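You operate a simulated robot arm through the tools that you are given. There is no shell and no other tool. Be economical: measure what you need, move in short steps, check, and stop when the job is done.

You run a simulated robot arm. Do the job below in one go: nothing can be reset, and whatever is moved stays where it is left.

TASK
Open the snap bin.
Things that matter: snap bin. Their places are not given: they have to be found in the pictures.

It is judged by the outcome, as a careful person would: the job done as asked, and still so three seconds after it is handed in. It fails if anything else is knocked over, pushed out of place, dropped, spilled or broken.

THE ROBOT
A 6-joint arm with a two-finger parallel gripper, fixed in place. Base frame: the origin is at the foot of the arm, x ahead of it, y to its left, z up. Lengths are in mm, angles in degrees, forces in N, time in s.
With the tool pointing down near the work surface it reaches from about 220 to 660 mm from the base axis. Its first joint turns from -66.0 to 66.0 degrees. Payload 2.9 kg.
Tool frame: the origin (TCP) lies between the finger pads and is the grasp point; the fingertips stand 30 mm ahead of it; z points along the fingers, y is the line along which they close. The gripper opens to 110 mm. The fingers are 20 mm wide and 10 mm thick; the gripper's body (48 by 112 mm) begins 55 mm behind the TCP.
Orientation is that of the tool frame in the base frame, as a unit quaternion [x, y, z, w]. With the fingers straight down and closing along the base's y, the tool's x points along the base's -x, its y along +y and its z along -z.

THE INTERFACE
- The arm moves only by the tool jog_arm. Its argument "steps" is a list that holds one entry, the list of rows, each a list of 7 numbers: the turn, a rotation vector about the base's x, y, z in units of 180 degrees (1.0 is 180 degrees), then the shift along the base's x, y, z in units of 150 mm (1.0 is 150 mm), then the finger opening in mm, from 0 to 110. In form: [[[ax, ay, az, dx, dy, dz, claw], ...]]. A call has 1 to 8 rows; each row is the pose to reach, as a shift and turn from the pose commanded when the call began. A call with a number of a shift or a turn outside -1 to 1 is refused whole. A row lasts 0.2 s, in which the tool goes at most 50 mm and 8.6 degrees; a call with a longer step from one row to the next is refused whole, and so is a gripper value outside its range. A pose out of reach is approached as far as the arm can. The call stops where the force on the tool passes 40 N (or 10 N more than at its start, if that is more) or the arm is blocked; 0.2 s more then pass. The fingers move at their own pace (about 108 mm/s each) and stop on an object; they squeeze with about 21 N. The grip force told is the motor's: it shows also when the fingers shut on nothing. Time passes only in rows, and 0.2 s behind the last, so rows that repeat a pose let the fingers close. It gives the time, the measured TCP pose, the force on the tool (base axes), the opening and the grip force at its end, in the units of the frame above (readings bear some noise), and new pictures: "views" is both (left out), scene, wrist or none.
- Cameras (640 x 400 px; columns grow to the right, rows downward): "scene" is fixed at [89.6, 446.1, 1383.2]; the picture's right is [-0.60, -0.80, 0.00], its down [-0.47, 0.35, -0.81] and it looks along [0.65, -0.48, -0.58] (base axes); focal length 340 px, centre (320, 200). "wrist" rides on the gripper at [-36, 0, -57] in the tool frame; the picture's right is [0.00, -1.00, 0.00], its down [0.97, 0.00, -0.24] and it looks along [0.24, 0.00, 0.97] (tool axes); focal length 218 px, centre (320, 200).
- measure_at(camera, pixels): there is no depth. For up to 12 entries [column, row, z] of the newest picture of that camera ("zoom" is the newest enlarged one), the place [x, y] in the base frame at which the ray of that pixel passes the height z, good to about 2 mm. No time passes.
- inspect(camera, box): a new picture of the part [left, top, right, bottom] of that camera's present view, enlarged. No time passes.
- close_job(): hands the job in; it is judged then, once.

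Work in short steps. Measure before you move; look again where a grasp or a placing could have gone wrong, and mend it. You have 60 turns and 120 pictures in all, those below and enlarged ones among them. Open the gripper and draw the arm clear of the work before you hand the job in, unless the task says otherwise; then end with one line.

The tools are called after ">>>" as name(argument=value, ...) on one line, values as JSON. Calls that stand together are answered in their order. jog_arm: Moves the arm, as the interface text tells. Its arguments: {"type":"object","properties":{"steps":{"type":"array"},"views":{"type":"string","enum":["both","scene","wrist","none"]}},"required":["steps"]} The other tools are called the same way: measure_at (camera, pixels) gives the place at which the rays of pixels pass given heights; inspect (camera, box) takes an enlarged picture of a part of a camera's view; close_job () hands the job in.

At the start:

```text
time_s: 0.0
ee_pos: [481.0, -91.5, 1024.6]
ee_rot: [0.0, 1.0, 0.0, 0.0]
contact_force: [-0.1, -0.3, 0.7]
finger_gap: 110.0
grasp_force: 0.1
```

scene: 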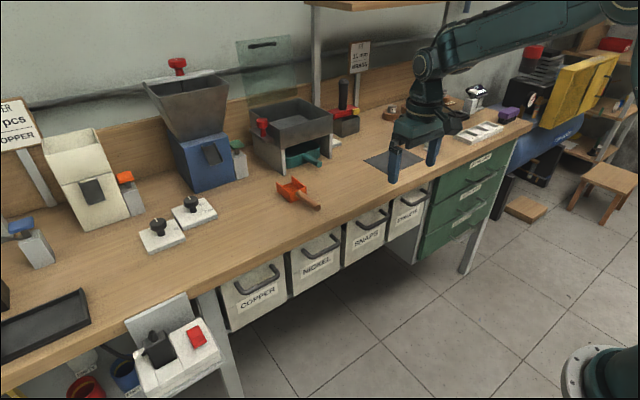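
wrist: 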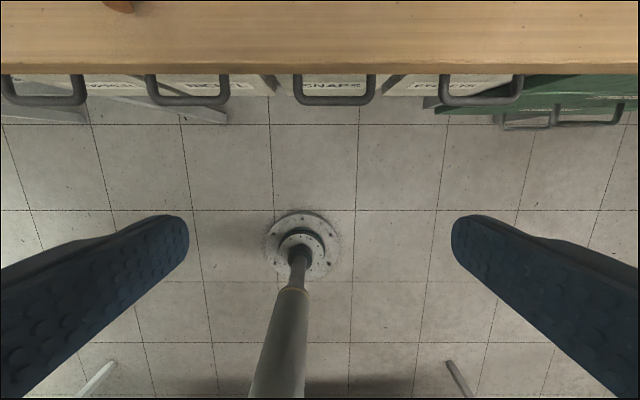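

The bin labelled SNAPS appears third under the bench front, with its handle near (370,222) in the scene view and (335,90) in the wrist view. I'll enlarge both.

>>> inspect(camera="scene", box=[280, 170, 440, 280])

>>> inspect(camera="wrist", box=[240, 50, 440, 140])

```text
3.64 times, centred on (360, 225) of scene
```

zoom: 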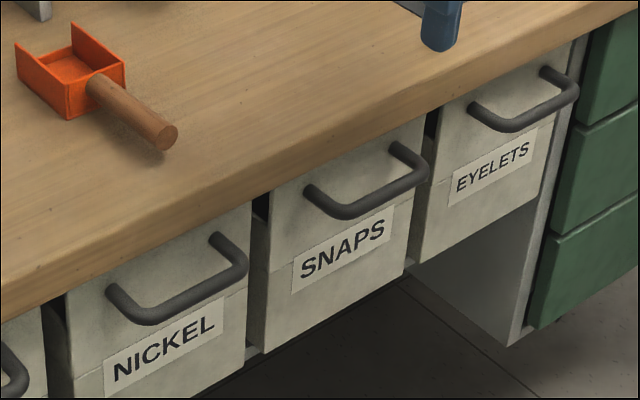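

```text
3.20 times, centred on (340, 95) of wrist
```

zoom: 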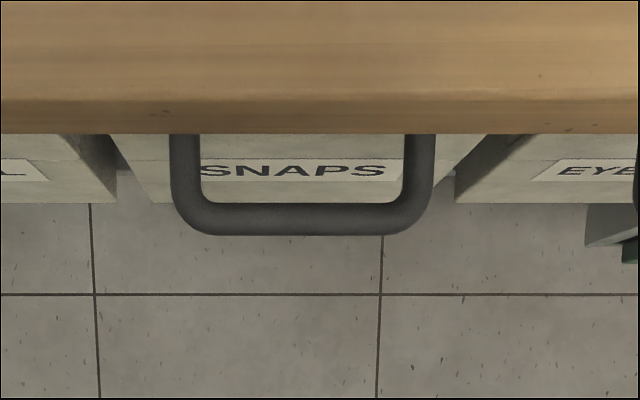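

The two views put the handle's front bar at about x=574, y=-111, z=784, under the bench lip (top z≈885, front edge x≈585). I'll turn the gripper to point ahead (+x) with the fingers closing vertically, half of that turn now and clear of the bench.

>>> jog_arm(steps=[[[-0.02406, -0.02406, 0.02406, 0, 0, 0, 110], [-0.04811, -0.04811, 0.04811, 0, 0, 0, 110], [-0.07217, -0.07217, 0.07217, -0.05, 0, 0, 110], [-0.09623, -0.09623, 0.09623, -0.1, 0, 0, 110], [-0.12028, -0.12028, 0.12028, -0.15, 0, 0, 80], [-0.14434, -0.14434, 0.14434, -0.15, 0, 0, 60], [-0.16839, -0.16839, 0.16839, -0.15, 0, 0, 50], [-0.19245, -0.19245, 0.19245, -0.15, 0, 0, 50]]], views="scene")

```text
time_s: 1.8
ee_pos: [459.1, -91.9, 1024.3]
ee_rot: [-0.29, 0.866, -0.289, 0.288]
contact_force: [-0.3, -1.2, -0.8]
finger_gap: 50.0
grasp_force: 0.2
```

scene: 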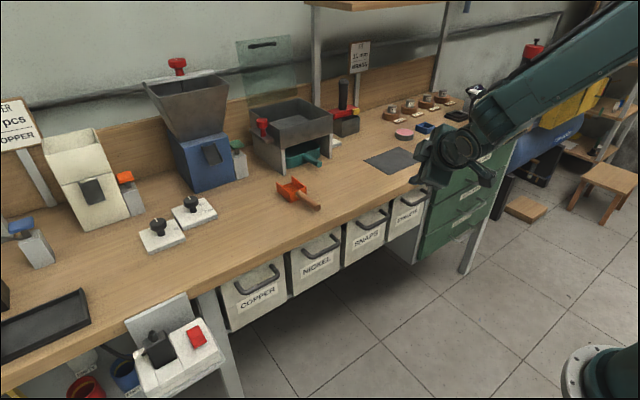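

The turn went smoothly and the arm is clear of the bench, so I'll do the second half.

>>> jog_arm(steps=[[[-0.02406, -0.02406, 0.02406, 0, 0, 0, 50], [-0.04811, -0.04811, 0.04811, 0, 0, 0, 50], [-0.07217, -0.07217, 0.07217, 0, 0, 0, 50], [-0.09623, -0.09623, 0.09623, 0, 0, 0, 50], [-0.12028, -0.12028, 0.12028, 0, 0, 0, 50], [-0.14434, -0.14434, 0.14434, 0, 0, 0, 50], [-0.16839, -0.16839, 0.16839, 0, 0, 0, 50], [-0.19245, -0.19245, 0.19245, 0, 0, 0, 50]]])

```text
time_s: 3.6
ee_pos: [495.6, -106.5, 1038.8]
ee_rot: [-0.503, 0.532, -0.475, 0.488]
contact_force: [0.6, 2.2, 6.9]
finger_gap: 50.0
grasp_force: 0.1
out of reach, approached as far as the arm can: row 6, 7, 8
```

scene: 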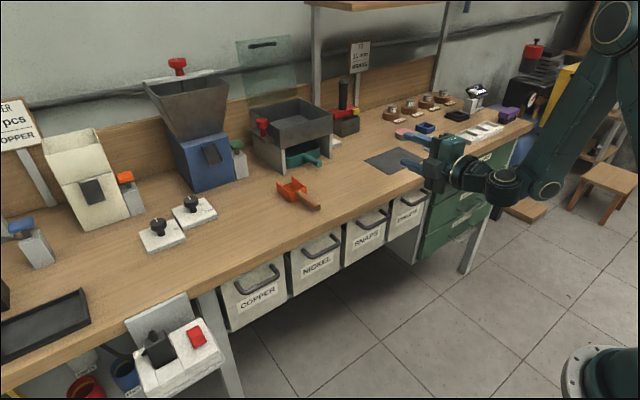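
wrist: 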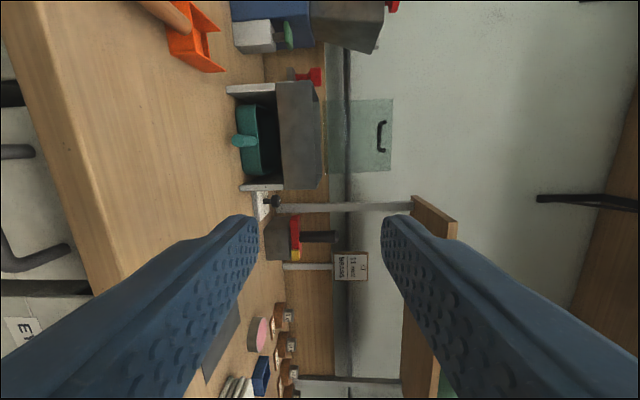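

The horizontal pose here is a little out of reach because the wrist is folded too close. I'll tilt the tool to 30° below horizontal, which still clears the bench lip, and come down in front of the bench.

>>> jog_arm(steps=[[[0, 0.04167, 0, 0.07, -0.02, -0.1, 50], [0, 0.08333, 0, 0.14, -0.06, -0.2, 50], [0, 0.125, 0, 0.21, -0.1, -0.3, 50], [0, 0.16667, 0, 0.277, -0.13, -0.45, 50], [0, 0.16667, 0, 0.277, -0.13, -0.6, 50], [0, 0.16667, 0, 0.277, -0.13, -0.8, 50], [0, 0.16667, 0, 0.277, -0.13, -0.984, 50]]])

```text
time_s: 5.2
ee_pos: [537.7, -121.2, 914.2]
ee_rot: [0.613, -0.612, 0.353, -0.354]
contact_force: [0.4, -0.5, -0.1]
finger_gap: 50.1
grasp_force: 0.1
```

scene: 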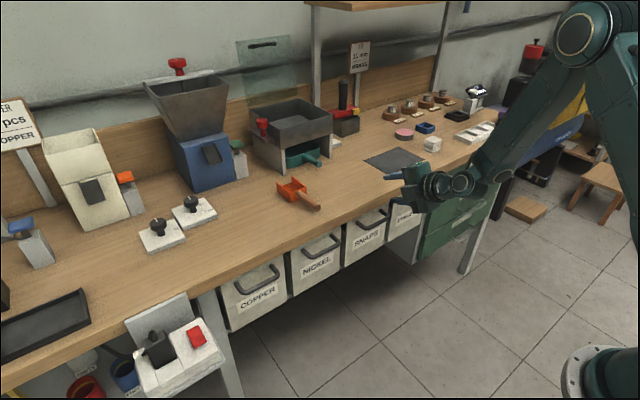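
wrist: 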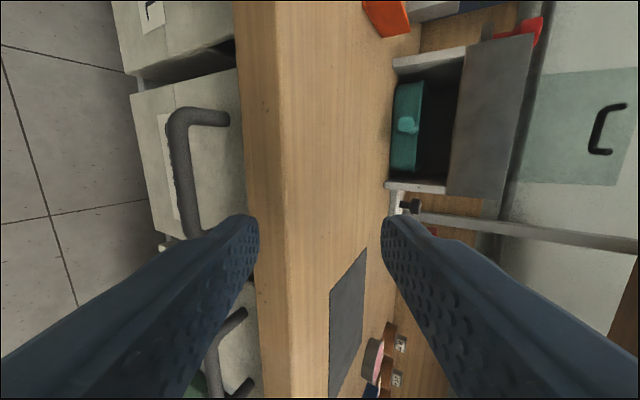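

The SNAPS bar is now visible in the wrist view, from about (180,125) to (188,225). I'll measure it in both views to refine its height.

>>> measure_at(camera="wrist", pixels=[[179, 130, 774], [179, 130, 784], [179, 130, 794], [187, 220, 774], [187, 220, 784], [187, 220, 794], [222, 119, 784], [244, 150, 840], [282, 150, 880]])

>>> inspect(camera="scene", box=[320, 180, 440, 255])

>>> inspect(camera="wrist", box=[100, 60, 300, 260])

```text
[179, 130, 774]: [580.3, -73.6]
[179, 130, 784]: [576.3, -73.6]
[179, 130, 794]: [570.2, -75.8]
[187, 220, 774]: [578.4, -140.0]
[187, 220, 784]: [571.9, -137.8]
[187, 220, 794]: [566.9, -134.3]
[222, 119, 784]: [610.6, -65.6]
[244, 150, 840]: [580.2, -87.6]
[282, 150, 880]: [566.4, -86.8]
```

```text
5.33 times, centred on (380, 218) of scene
```

zoom: 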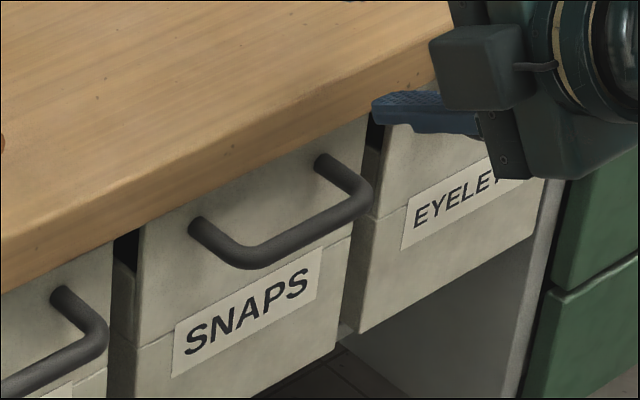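

```text
2.00 times, centred on (200, 160) of wrist
```

zoom: 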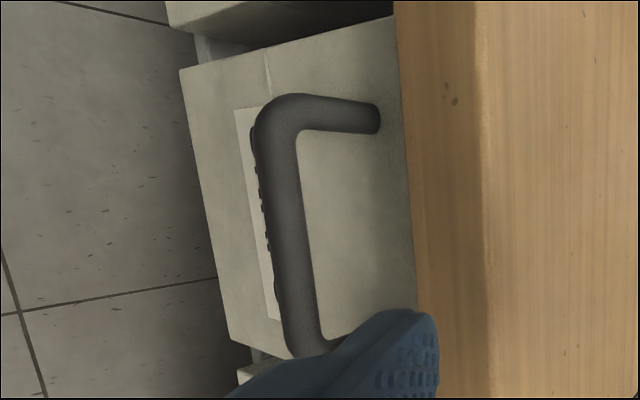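

The bar centre is confirmed at about (574,-108,784), and its legs reach the bin face at x≈612. I'll back off, then come down to a pre-grasp pose on the bar's line with a 40 mm opening.

>>> jog_arm(steps=[[[0, 0, 0, -0.218, 0.03, 0, 40], [0, 0, 0, -0.218, 0.075, -0.2, 40], [0, 0, 0, -0.218, 0.075, -0.4, 40], [0, 0, 0, -0.218, 0.075, -0.608, 40], [0, 0, 0, -0.218, 0.075, -0.608, 40]]])

```text
time_s: 6.4
ee_pos: [504.3, -110.2, 821.7]
ee_rot: [-0.612, 0.613, -0.353, 0.353]
contact_force: [-0.7, 1.1, -0.6]
finger_gap: 40.2
grasp_force: 0.0
```

scene: 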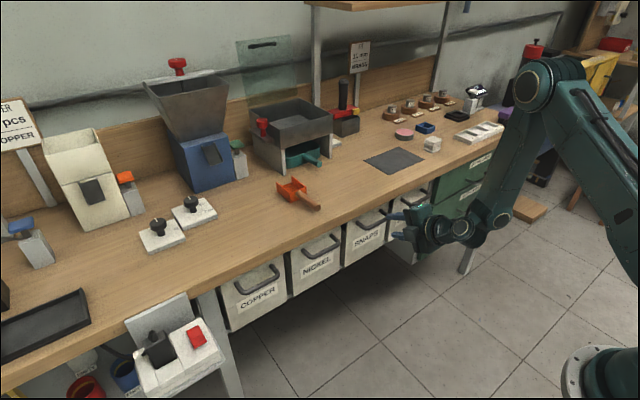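
wrist: 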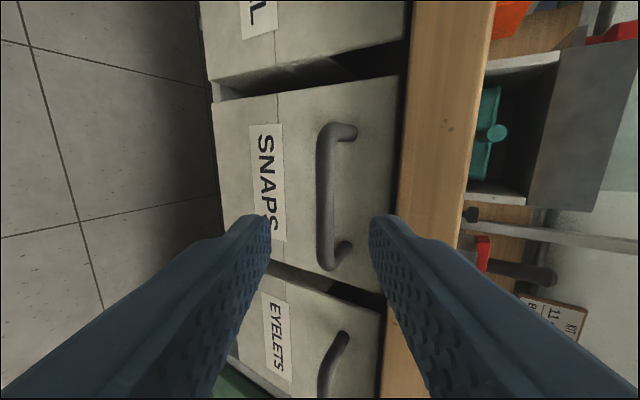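

The bar is at column 327, almost midway between the fingers. I'll advance along the tool axis so the fingers straddle it.

>>> jog_arm(steps=[[[0, 0, 0, 0.13, 0, -0.07, 40], [0, 0, 0, 0.25, 0, -0.13, 40], [0, 0, 0, 0.34, 0, -0.18, 40], [0, 0, 0, 0.4, 0, -0.21, 40], [0, 0, 0, 0.4, 0, -0.21, 40]]])

```text
time_s: 7.6
ee_pos: [565.5, -109.2, 789.7]
ee_rot: [0.612, -0.612, 0.354, -0.354]
contact_force: [-0.8, -0.3, -0.4]
finger_gap: 40.0
grasp_force: 0.1
```

scene: 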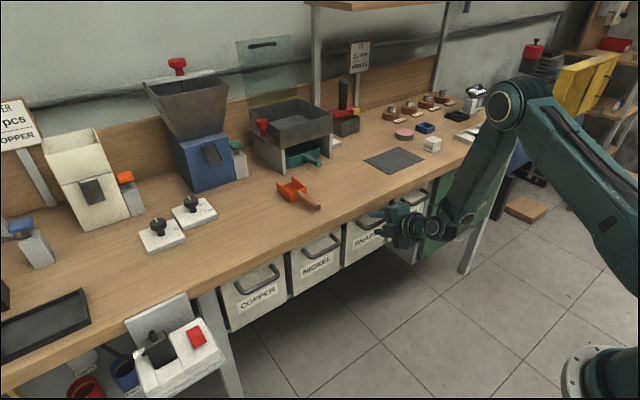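
wrist: 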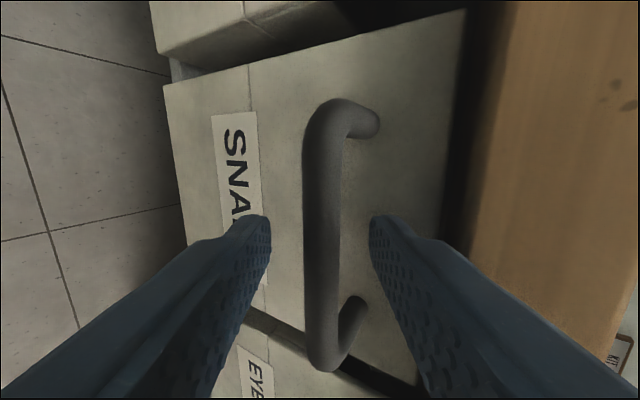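

The bar, at column 321, is between the fingers with no contact force. I'll close on it.

>>> jog_arm(steps=[[[0, 0, 0, 0, 0, 0, 0], [0, 0, 0, 0, 0, 0, 0], [0, 0, 0, 0, 0, 0, 0]]], views="wrist")

```text
time_s: 8.4
ee_pos: [564.6, -109.0, 790.0]
ee_rot: [-0.612, 0.612, -0.355, 0.354]
contact_force: [1.9, 0.5, 4.3]
finger_gap: 11.5
grasp_force: 45.6
```

wrist: 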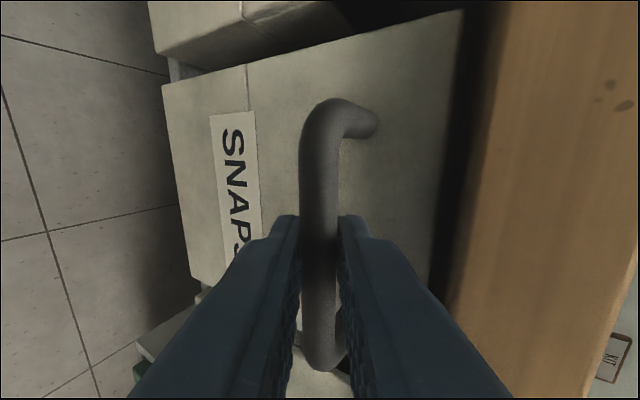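

The bar is gripped at 11.5 mm. I'll pull gently along -x for 24 mm and see whether the bin slides or tilts.

>>> jog_arm(steps=[[[0, 0, 0, -0.04, 0, 0, 0], [0, 0, 0, -0.08, 0, 0, 0], [0, 0, 0, -0.12, 0, 0, 0], [0, 0, 0, -0.16, 0, 0, 0]]])

```text
time_s: 9.6
ee_pos: [541.5, -109.7, 787.1]
ee_rot: [0.615, -0.612, 0.351, -0.353]
contact_force: [5.4, -1.6, -6.8]
finger_gap: 11.6
grasp_force: 45.0
stopped in row 4: the force on the tool passed its limit (the readings are from after the stop); the commanded pose is now the measured one
```

scene: 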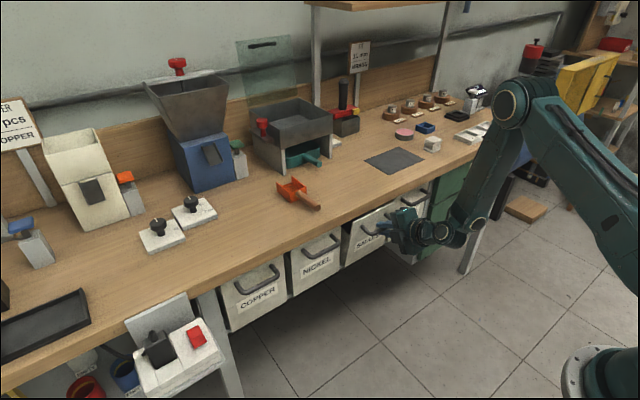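
wrist: 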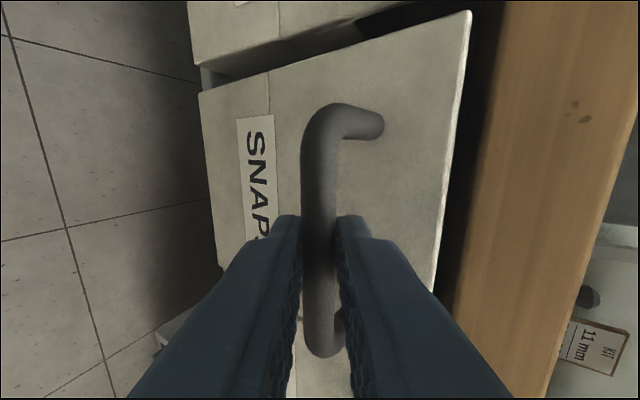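

The bin front is tilting out about its bottom edge (gap at the top, and the handle is drawn slightly down). I'll follow the arc outward and downward in small steps.

>>> jog_arm(steps=[[[0, 0, 0, -0.03, 0, -0.012, 0], [0, 0, 0, -0.06, 0, -0.026, 0], [0, 0, 0, -0.09, 0, -0.041, 0], [0, 0, 0, -0.12, 0, -0.057, 0], [0, 0, 0, -0.15, 0, -0.074, 0]]], views="wrist")

```text
time_s: 10.8
ee_pos: [519.6, -110.4, 778.8]
ee_rot: [0.614, -0.612, 0.352, -0.353]
contact_force: [2.6, 2.4, 4.7]
finger_gap: 11.4
grasp_force: 45.0
```

wrist: 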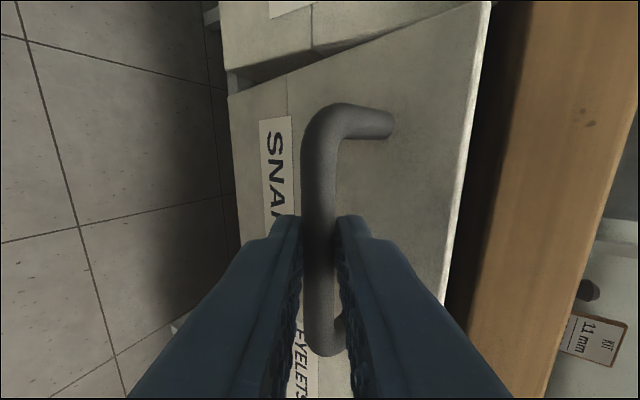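

The force is low (about 5 N) and the bin is following. I'll continue along the arc.

>>> jog_arm(steps=[[[0, 0, 0, -0.03, 0, -0.014, 0], [0, 0, 0, -0.06, 0, -0.029, 0], [0, 0, 0, -0.09, 0, -0.045, 0], [0, 0, 0, -0.12, 0, -0.063, 0], [0, 0, 0, -0.15, 0, -0.082, 0]]])

```text
time_s: 12.0
ee_pos: [495.7, -109.4, 764.4]
ee_rot: [0.615, -0.612, 0.351, -0.352]
contact_force: [19.5, -0.4, -19.9]
finger_gap: 11.8
grasp_force: 45.2
```

scene: 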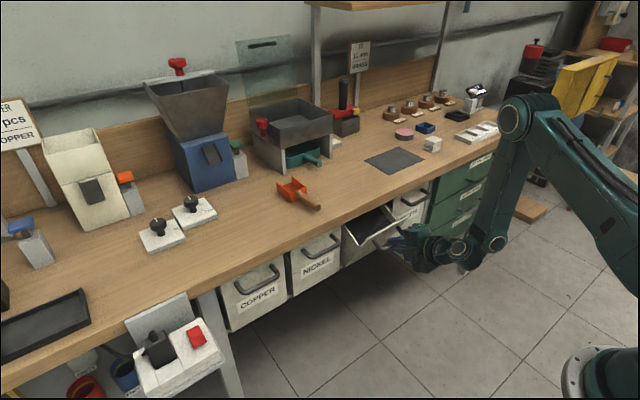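
wrist: 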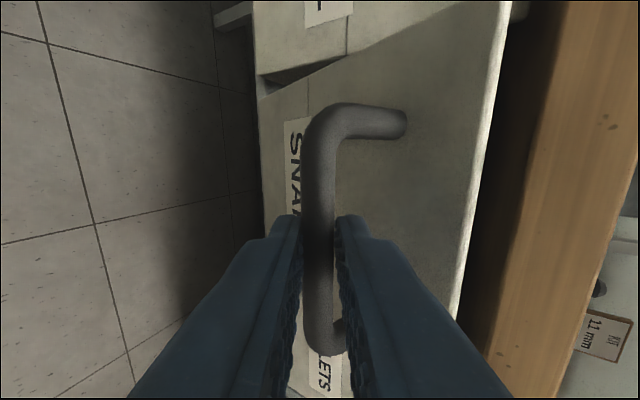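

The force (19.5, -, -19.9) points inward and down, so the arc is steeper here or near a stop. I'll take a smaller, steeper step to find out.

>>> jog_arm(steps=[[[0, 0, 0, -0.01, 0, -0.03, 0], [0, 0, 0, -0.03, 0, -0.055, 0], [0, 0, 0, -0.05, 0, -0.08, 0], [0, 0, 0, -0.07, 0, -0.105, 0]]])

```text
time_s: 13.0
ee_pos: [484.6, -109.4, 749.8]
ee_rot: [0.613, -0.613, 0.352, -0.352]
contact_force: [-22.1, -0.3, 26.7]
finger_gap: 11.8
grasp_force: 45.2
```

scene: 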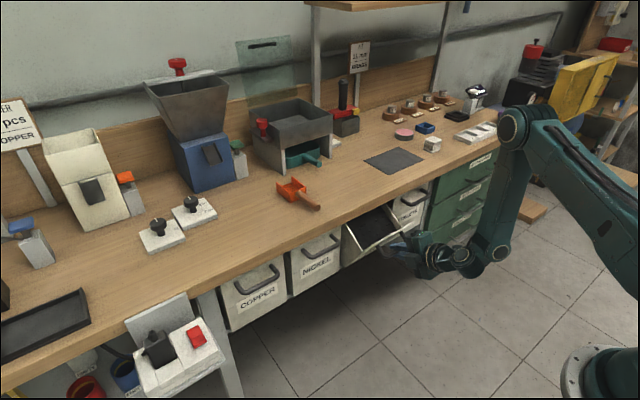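
wrist: 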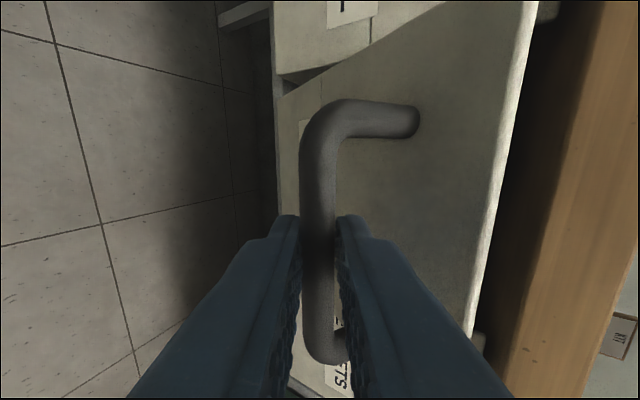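

The force is now purely radial and outward, so the last step was slightly too steep and there's no stop yet. I'll correct about 2 mm outward and carry on at a slope near 0.9.

>>> jog_arm(steps=[[[0, 0, 0, -0.03, 0, -0.012, 0], [0, 0, 0, -0.06, 0, -0.036, 0], [0, 0, 0, -0.085, 0, -0.058, 0], [0, 0, 0, -0.11, 0, -0.082, 0]]], views="scene")

```text
time_s: 14.0
ee_pos: [469.2, -109.0, 737.6]
ee_rot: [0.613, -0.613, 0.352, -0.352]
contact_force: [27.9, -4.0, -18.6]
finger_gap: 11.7
grasp_force: 45.5
```

scene: 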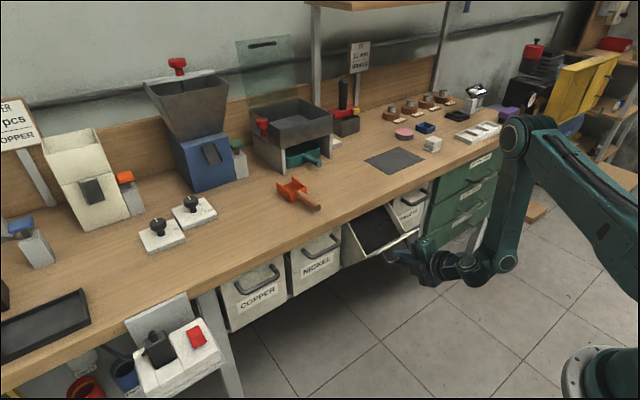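

The bin is wide open, about 40°, and the force is mostly radial inward. One more steeper step will show whether it has reached its stop.

>>> jog_arm(steps=[[[0, 0, 0, 0.0, 0, -0.02, 0], [0, 0, 0, -0.015, 0, -0.042, 0], [0, 0, 0, -0.03, 0, -0.064, 0], [0, 0, 0, -0.045, 0, -0.082, 0]]])

```text
time_s: 15.0
ee_pos: [461.3, -109.8, 724.0]
ee_rot: [-0.613, 0.614, -0.35, 0.352]
contact_force: [-25.9, -1.3, 18.3]
finger_gap: 11.6
grasp_force: 44.6
```

scene: 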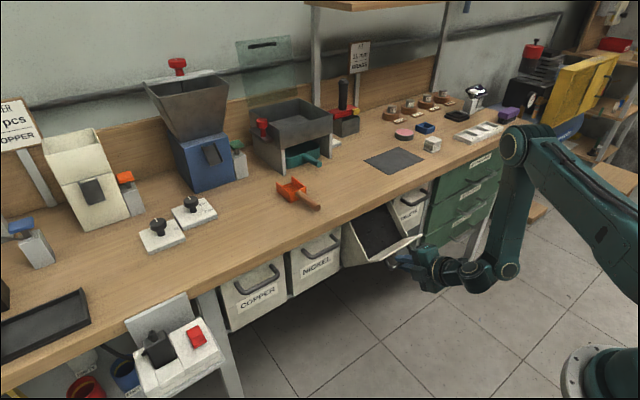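
wrist: 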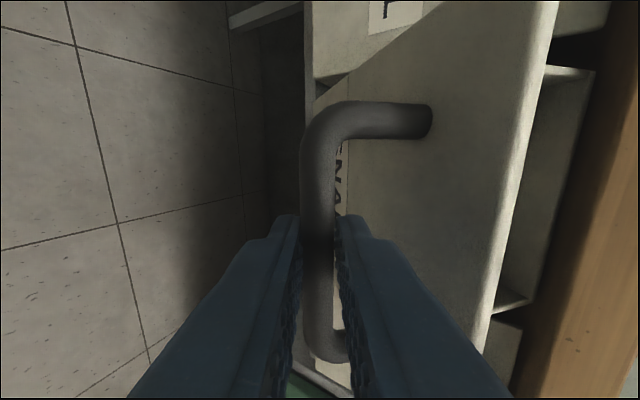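

>>> inspect(camera="scene", box=[320, 180, 460, 300])

```text
3.33 times, centred on (390, 240) of scene
```

zoom: 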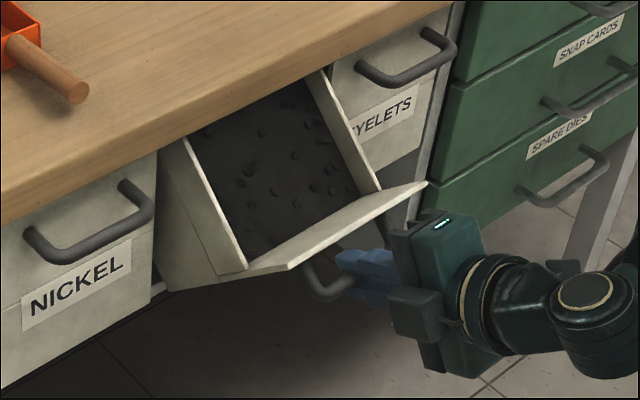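

The bin is well open with its contents in place. One more small step with an outward correction will test for the stop.

>>> jog_arm(steps=[[[0, 0, 0, -0.012, 0, 0.0, 0], [0, 0, 0, -0.025, 0, -0.02, 0], [0, 0, 0, -0.037, 0, -0.04, 0], [0, 0, 0, -0.047, 0, -0.06, 0]]], views="scene")

```text
time_s: 16.0
ee_pos: [455.2, -108.3, 716.4]
ee_rot: [0.615, -0.612, 0.351, -0.352]
contact_force: [7.7, 6.6, -1.2]
finger_gap: 11.9
grasp_force: 44.9
```

scene: 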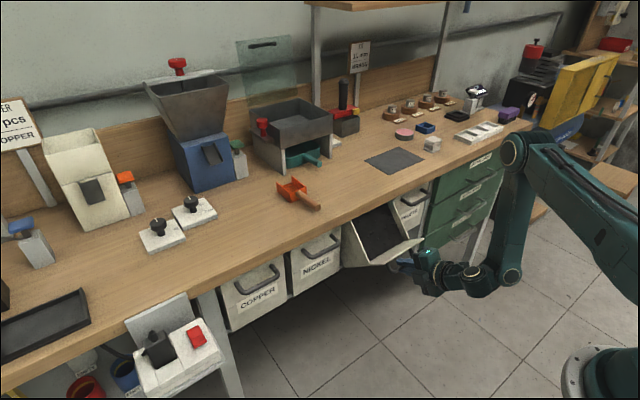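

It is still moving freely, so I'll take one more small step along the arc.

>>> jog_arm(steps=[[[0, 0, 0, -0.01, 0, -0.018, 0], [0, 0, 0, -0.02, 0, -0.038, 0], [0, 0, 0, -0.03, 0, -0.058, 0], [0, 0, 0, -0.038, 0, -0.078, 0]]], views="scene")

```text
time_s: 16.7
ee_pos: [454.7, -108.9, 713.0]
ee_rot: [0.612, -0.61, 0.354, -0.358]
contact_force: [-5.2, 3.1, 7.9]
finger_gap: 11.7
grasp_force: 44.2
stopped in row 3: the force on the tool passed its limit (the readings are from after the stop); the commanded pose is now the measured one
```

scene: 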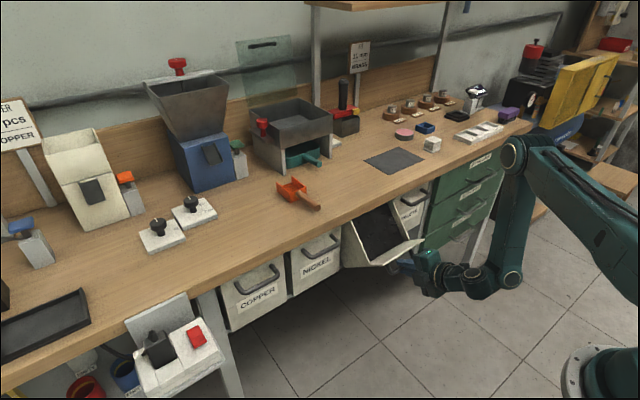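

The force jump within a few mm shows it is at its stop. I'll release with a modest 28 mm opening so the upper finger doesn't press the bin face.

>>> jog_arm(steps=[[[0, 0, 0, 0, 0, 0, 28], [0, 0, 0, 0, 0, 0, 28]]])

```text
time_s: 17.3
ee_pos: [454.5, -111.1, 712.9]
ee_rot: [-0.611, 0.612, -0.353, 0.358]
contact_force: [0.2, -0.6, 0.3]
finger_gap: 28.3
grasp_force: 0.1
```

scene: 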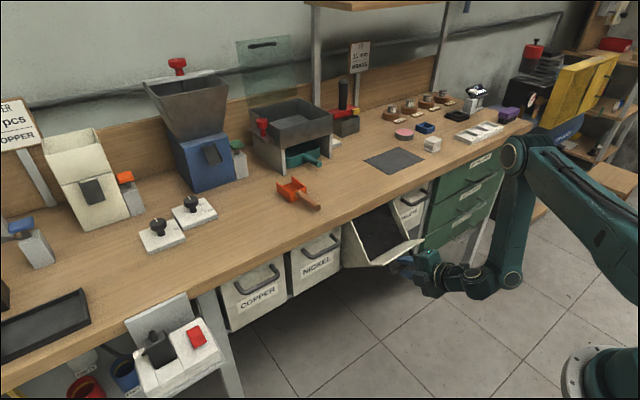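
wrist: 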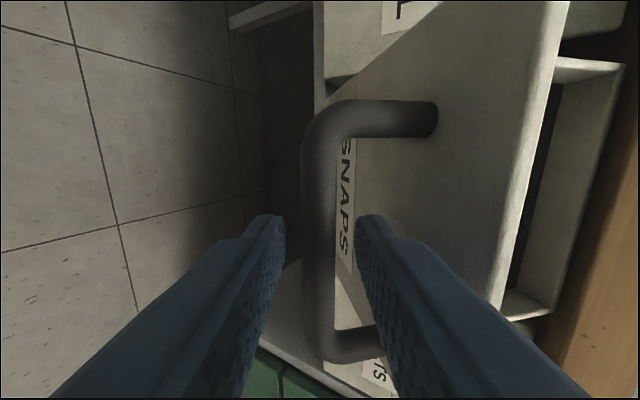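

The fingers are free of the bar with no contact, and the bin stays open. I'll withdraw back along the tool axis.

>>> jog_arm(steps=[[[0, 0, 0, -0.1, 0, 0.058, 28], [0, 0, 0, -0.2, 0, 0.116, 28], [0, 0, 0, -0.3, 0, 0.173, 28], [0, 0, 0, -0.4, 0, 0.231, 28]]])

```text
time_s: 18.3
ee_pos: [445.2, -117.2, 748.7]
ee_rot: [-0.612, 0.613, -0.352, 0.355]
contact_force: [0.1, -0.2, 0.2]
finger_gap: 28.3
grasp_force: 0.1
out of reach, approached as far as the arm can: row 1, 2, 3, 4
```

scene: 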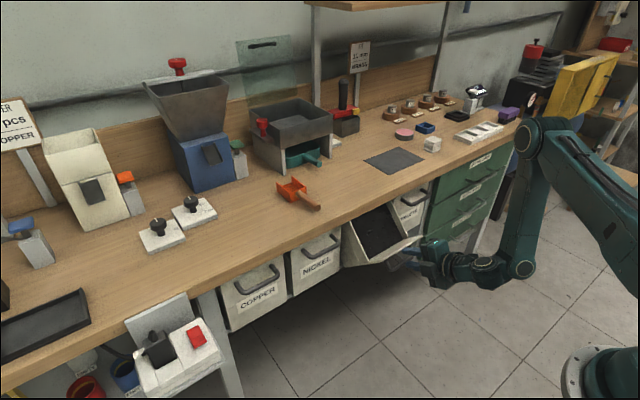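
wrist: 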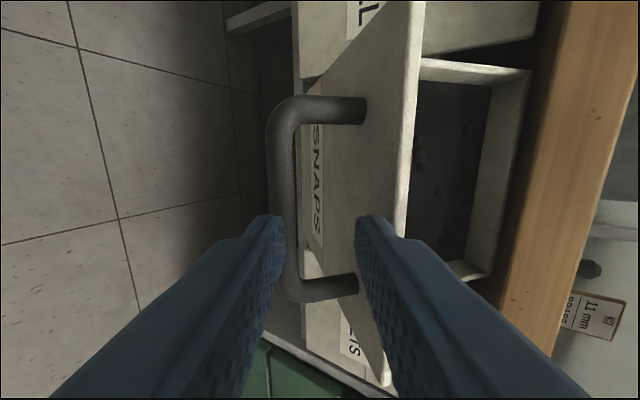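

The arm is at its inner reach limit: TCP (445,-117,749), no contact, with the fingers just off the bar and beneath the rim. I'll close the fingers to slim the tool, then pitch it further down while drawing back in small steps.

>>> jog_arm(steps=[[[0, 0, 0, 0, 0, 0, 2], [0, 0, 0, 0, 0, 0, 2], [0, 0.03, 0, -0.06, 0, -0.01, 2], [0, 0.06, 0, -0.12, 0, -0.02, 2]]])

```text
time_s: 19.3
ee_pos: [426.7, -115.4, 745.9]
ee_rot: [-0.641, 0.643, -0.295, 0.297]
contact_force: [0.4, 1.3, -0.1]
finger_gap: 0.0
grasp_force: 20.8
```

scene: 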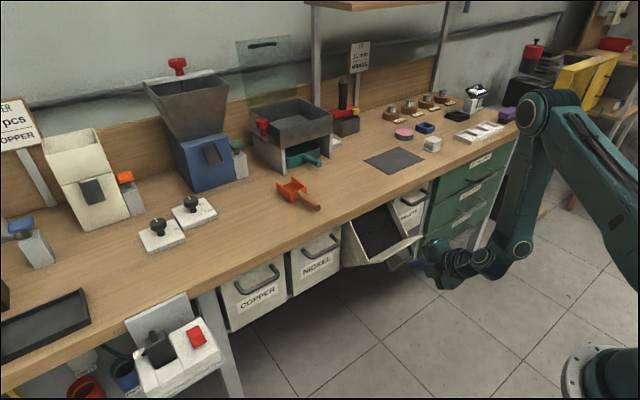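
wrist: 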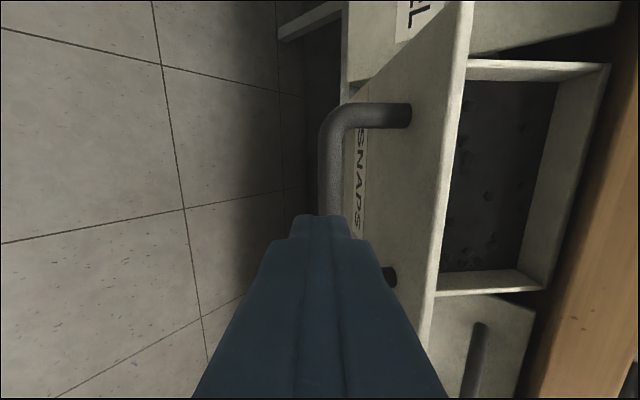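

That worked without contact: x=427, pitch about 41°. I'll continue the same way.

>>> jog_arm(steps=[[[0, 0.03, 0, -0.08, 0, 0, 2], [0, 0.06, 0, -0.16, 0, 0, 2], [0, 0.09, 0, -0.24, 0, 0, 2], [0, 0.12, 0, -0.32, 0, 0.02, 2]]])

```text
time_s: 20.3
ee_pos: [379.9, -115.6, 748.2]
ee_rot: [-0.685, 0.687, -0.17, 0.171]
contact_force: [0.1, -0.3, 0.7]
finger_gap: 0.0
grasp_force: 21.3
```

scene: 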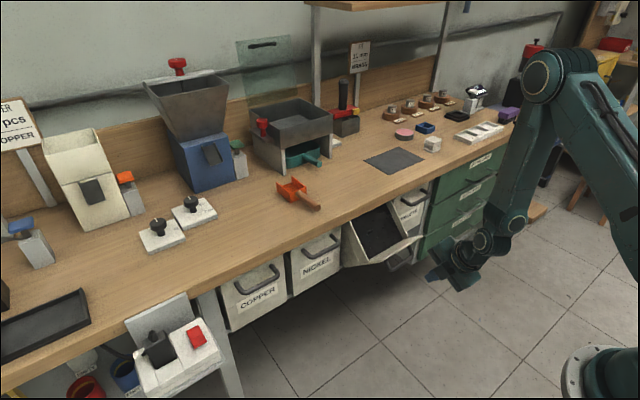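
wrist: 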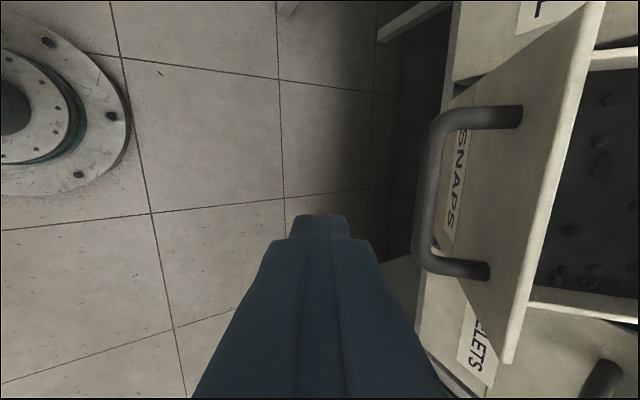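

The tool is clear of the handle now. I'll back off a little more, open the gripper, and check that the bin stays open.

>>> jog_arm(steps=[[[0, 0.03, 0, -0.08, 0, 0, 2], [0, 0.06, 0, -0.16, 0, 0, 2], [0, 0.09, 0, -0.24, 0, 0.02, 30], [0, 0.09, 0, -0.24, 0, 0.02, 60], [0, 0.09, 0, -0.24, 0, 0.02, 60]]], views="scene")

>>> inspect(camera="scene", box=[320, 180, 460, 300])

```text
time_s: 21.5
ee_pos: [344.4, -117.3, 751.6]
ee_rot: [-0.703, 0.704, -0.072, 0.072]
contact_force: [-0.1, -0.2, 0.1]
finger_gap: 60.0
grasp_force: 0.1
```

scene: 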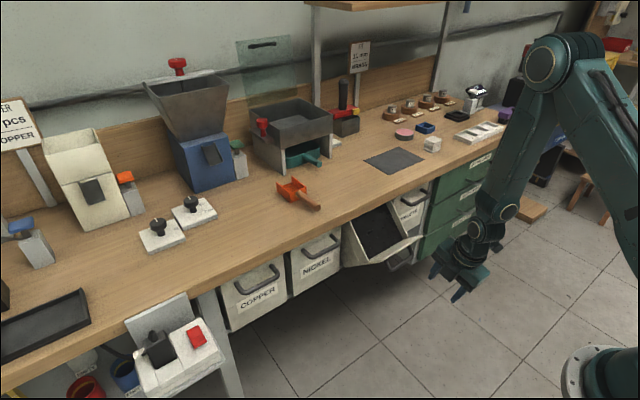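

```text
3.33 times, centred on (390, 240) of scene
```

zoom: 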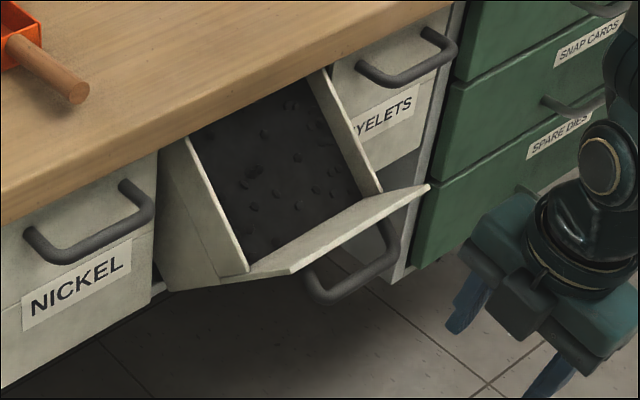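

The bin has stayed fully open for several seconds after release. The other bins, drawers and bench items look undisturbed, the gripper is open and the arm is clear, so I'm handing in.

>>> close_job()

```text
The job is handed in.
```

The snap bin is tilted open to its stop, the gripper is open and clear of it, and nothing else looks disturbed.
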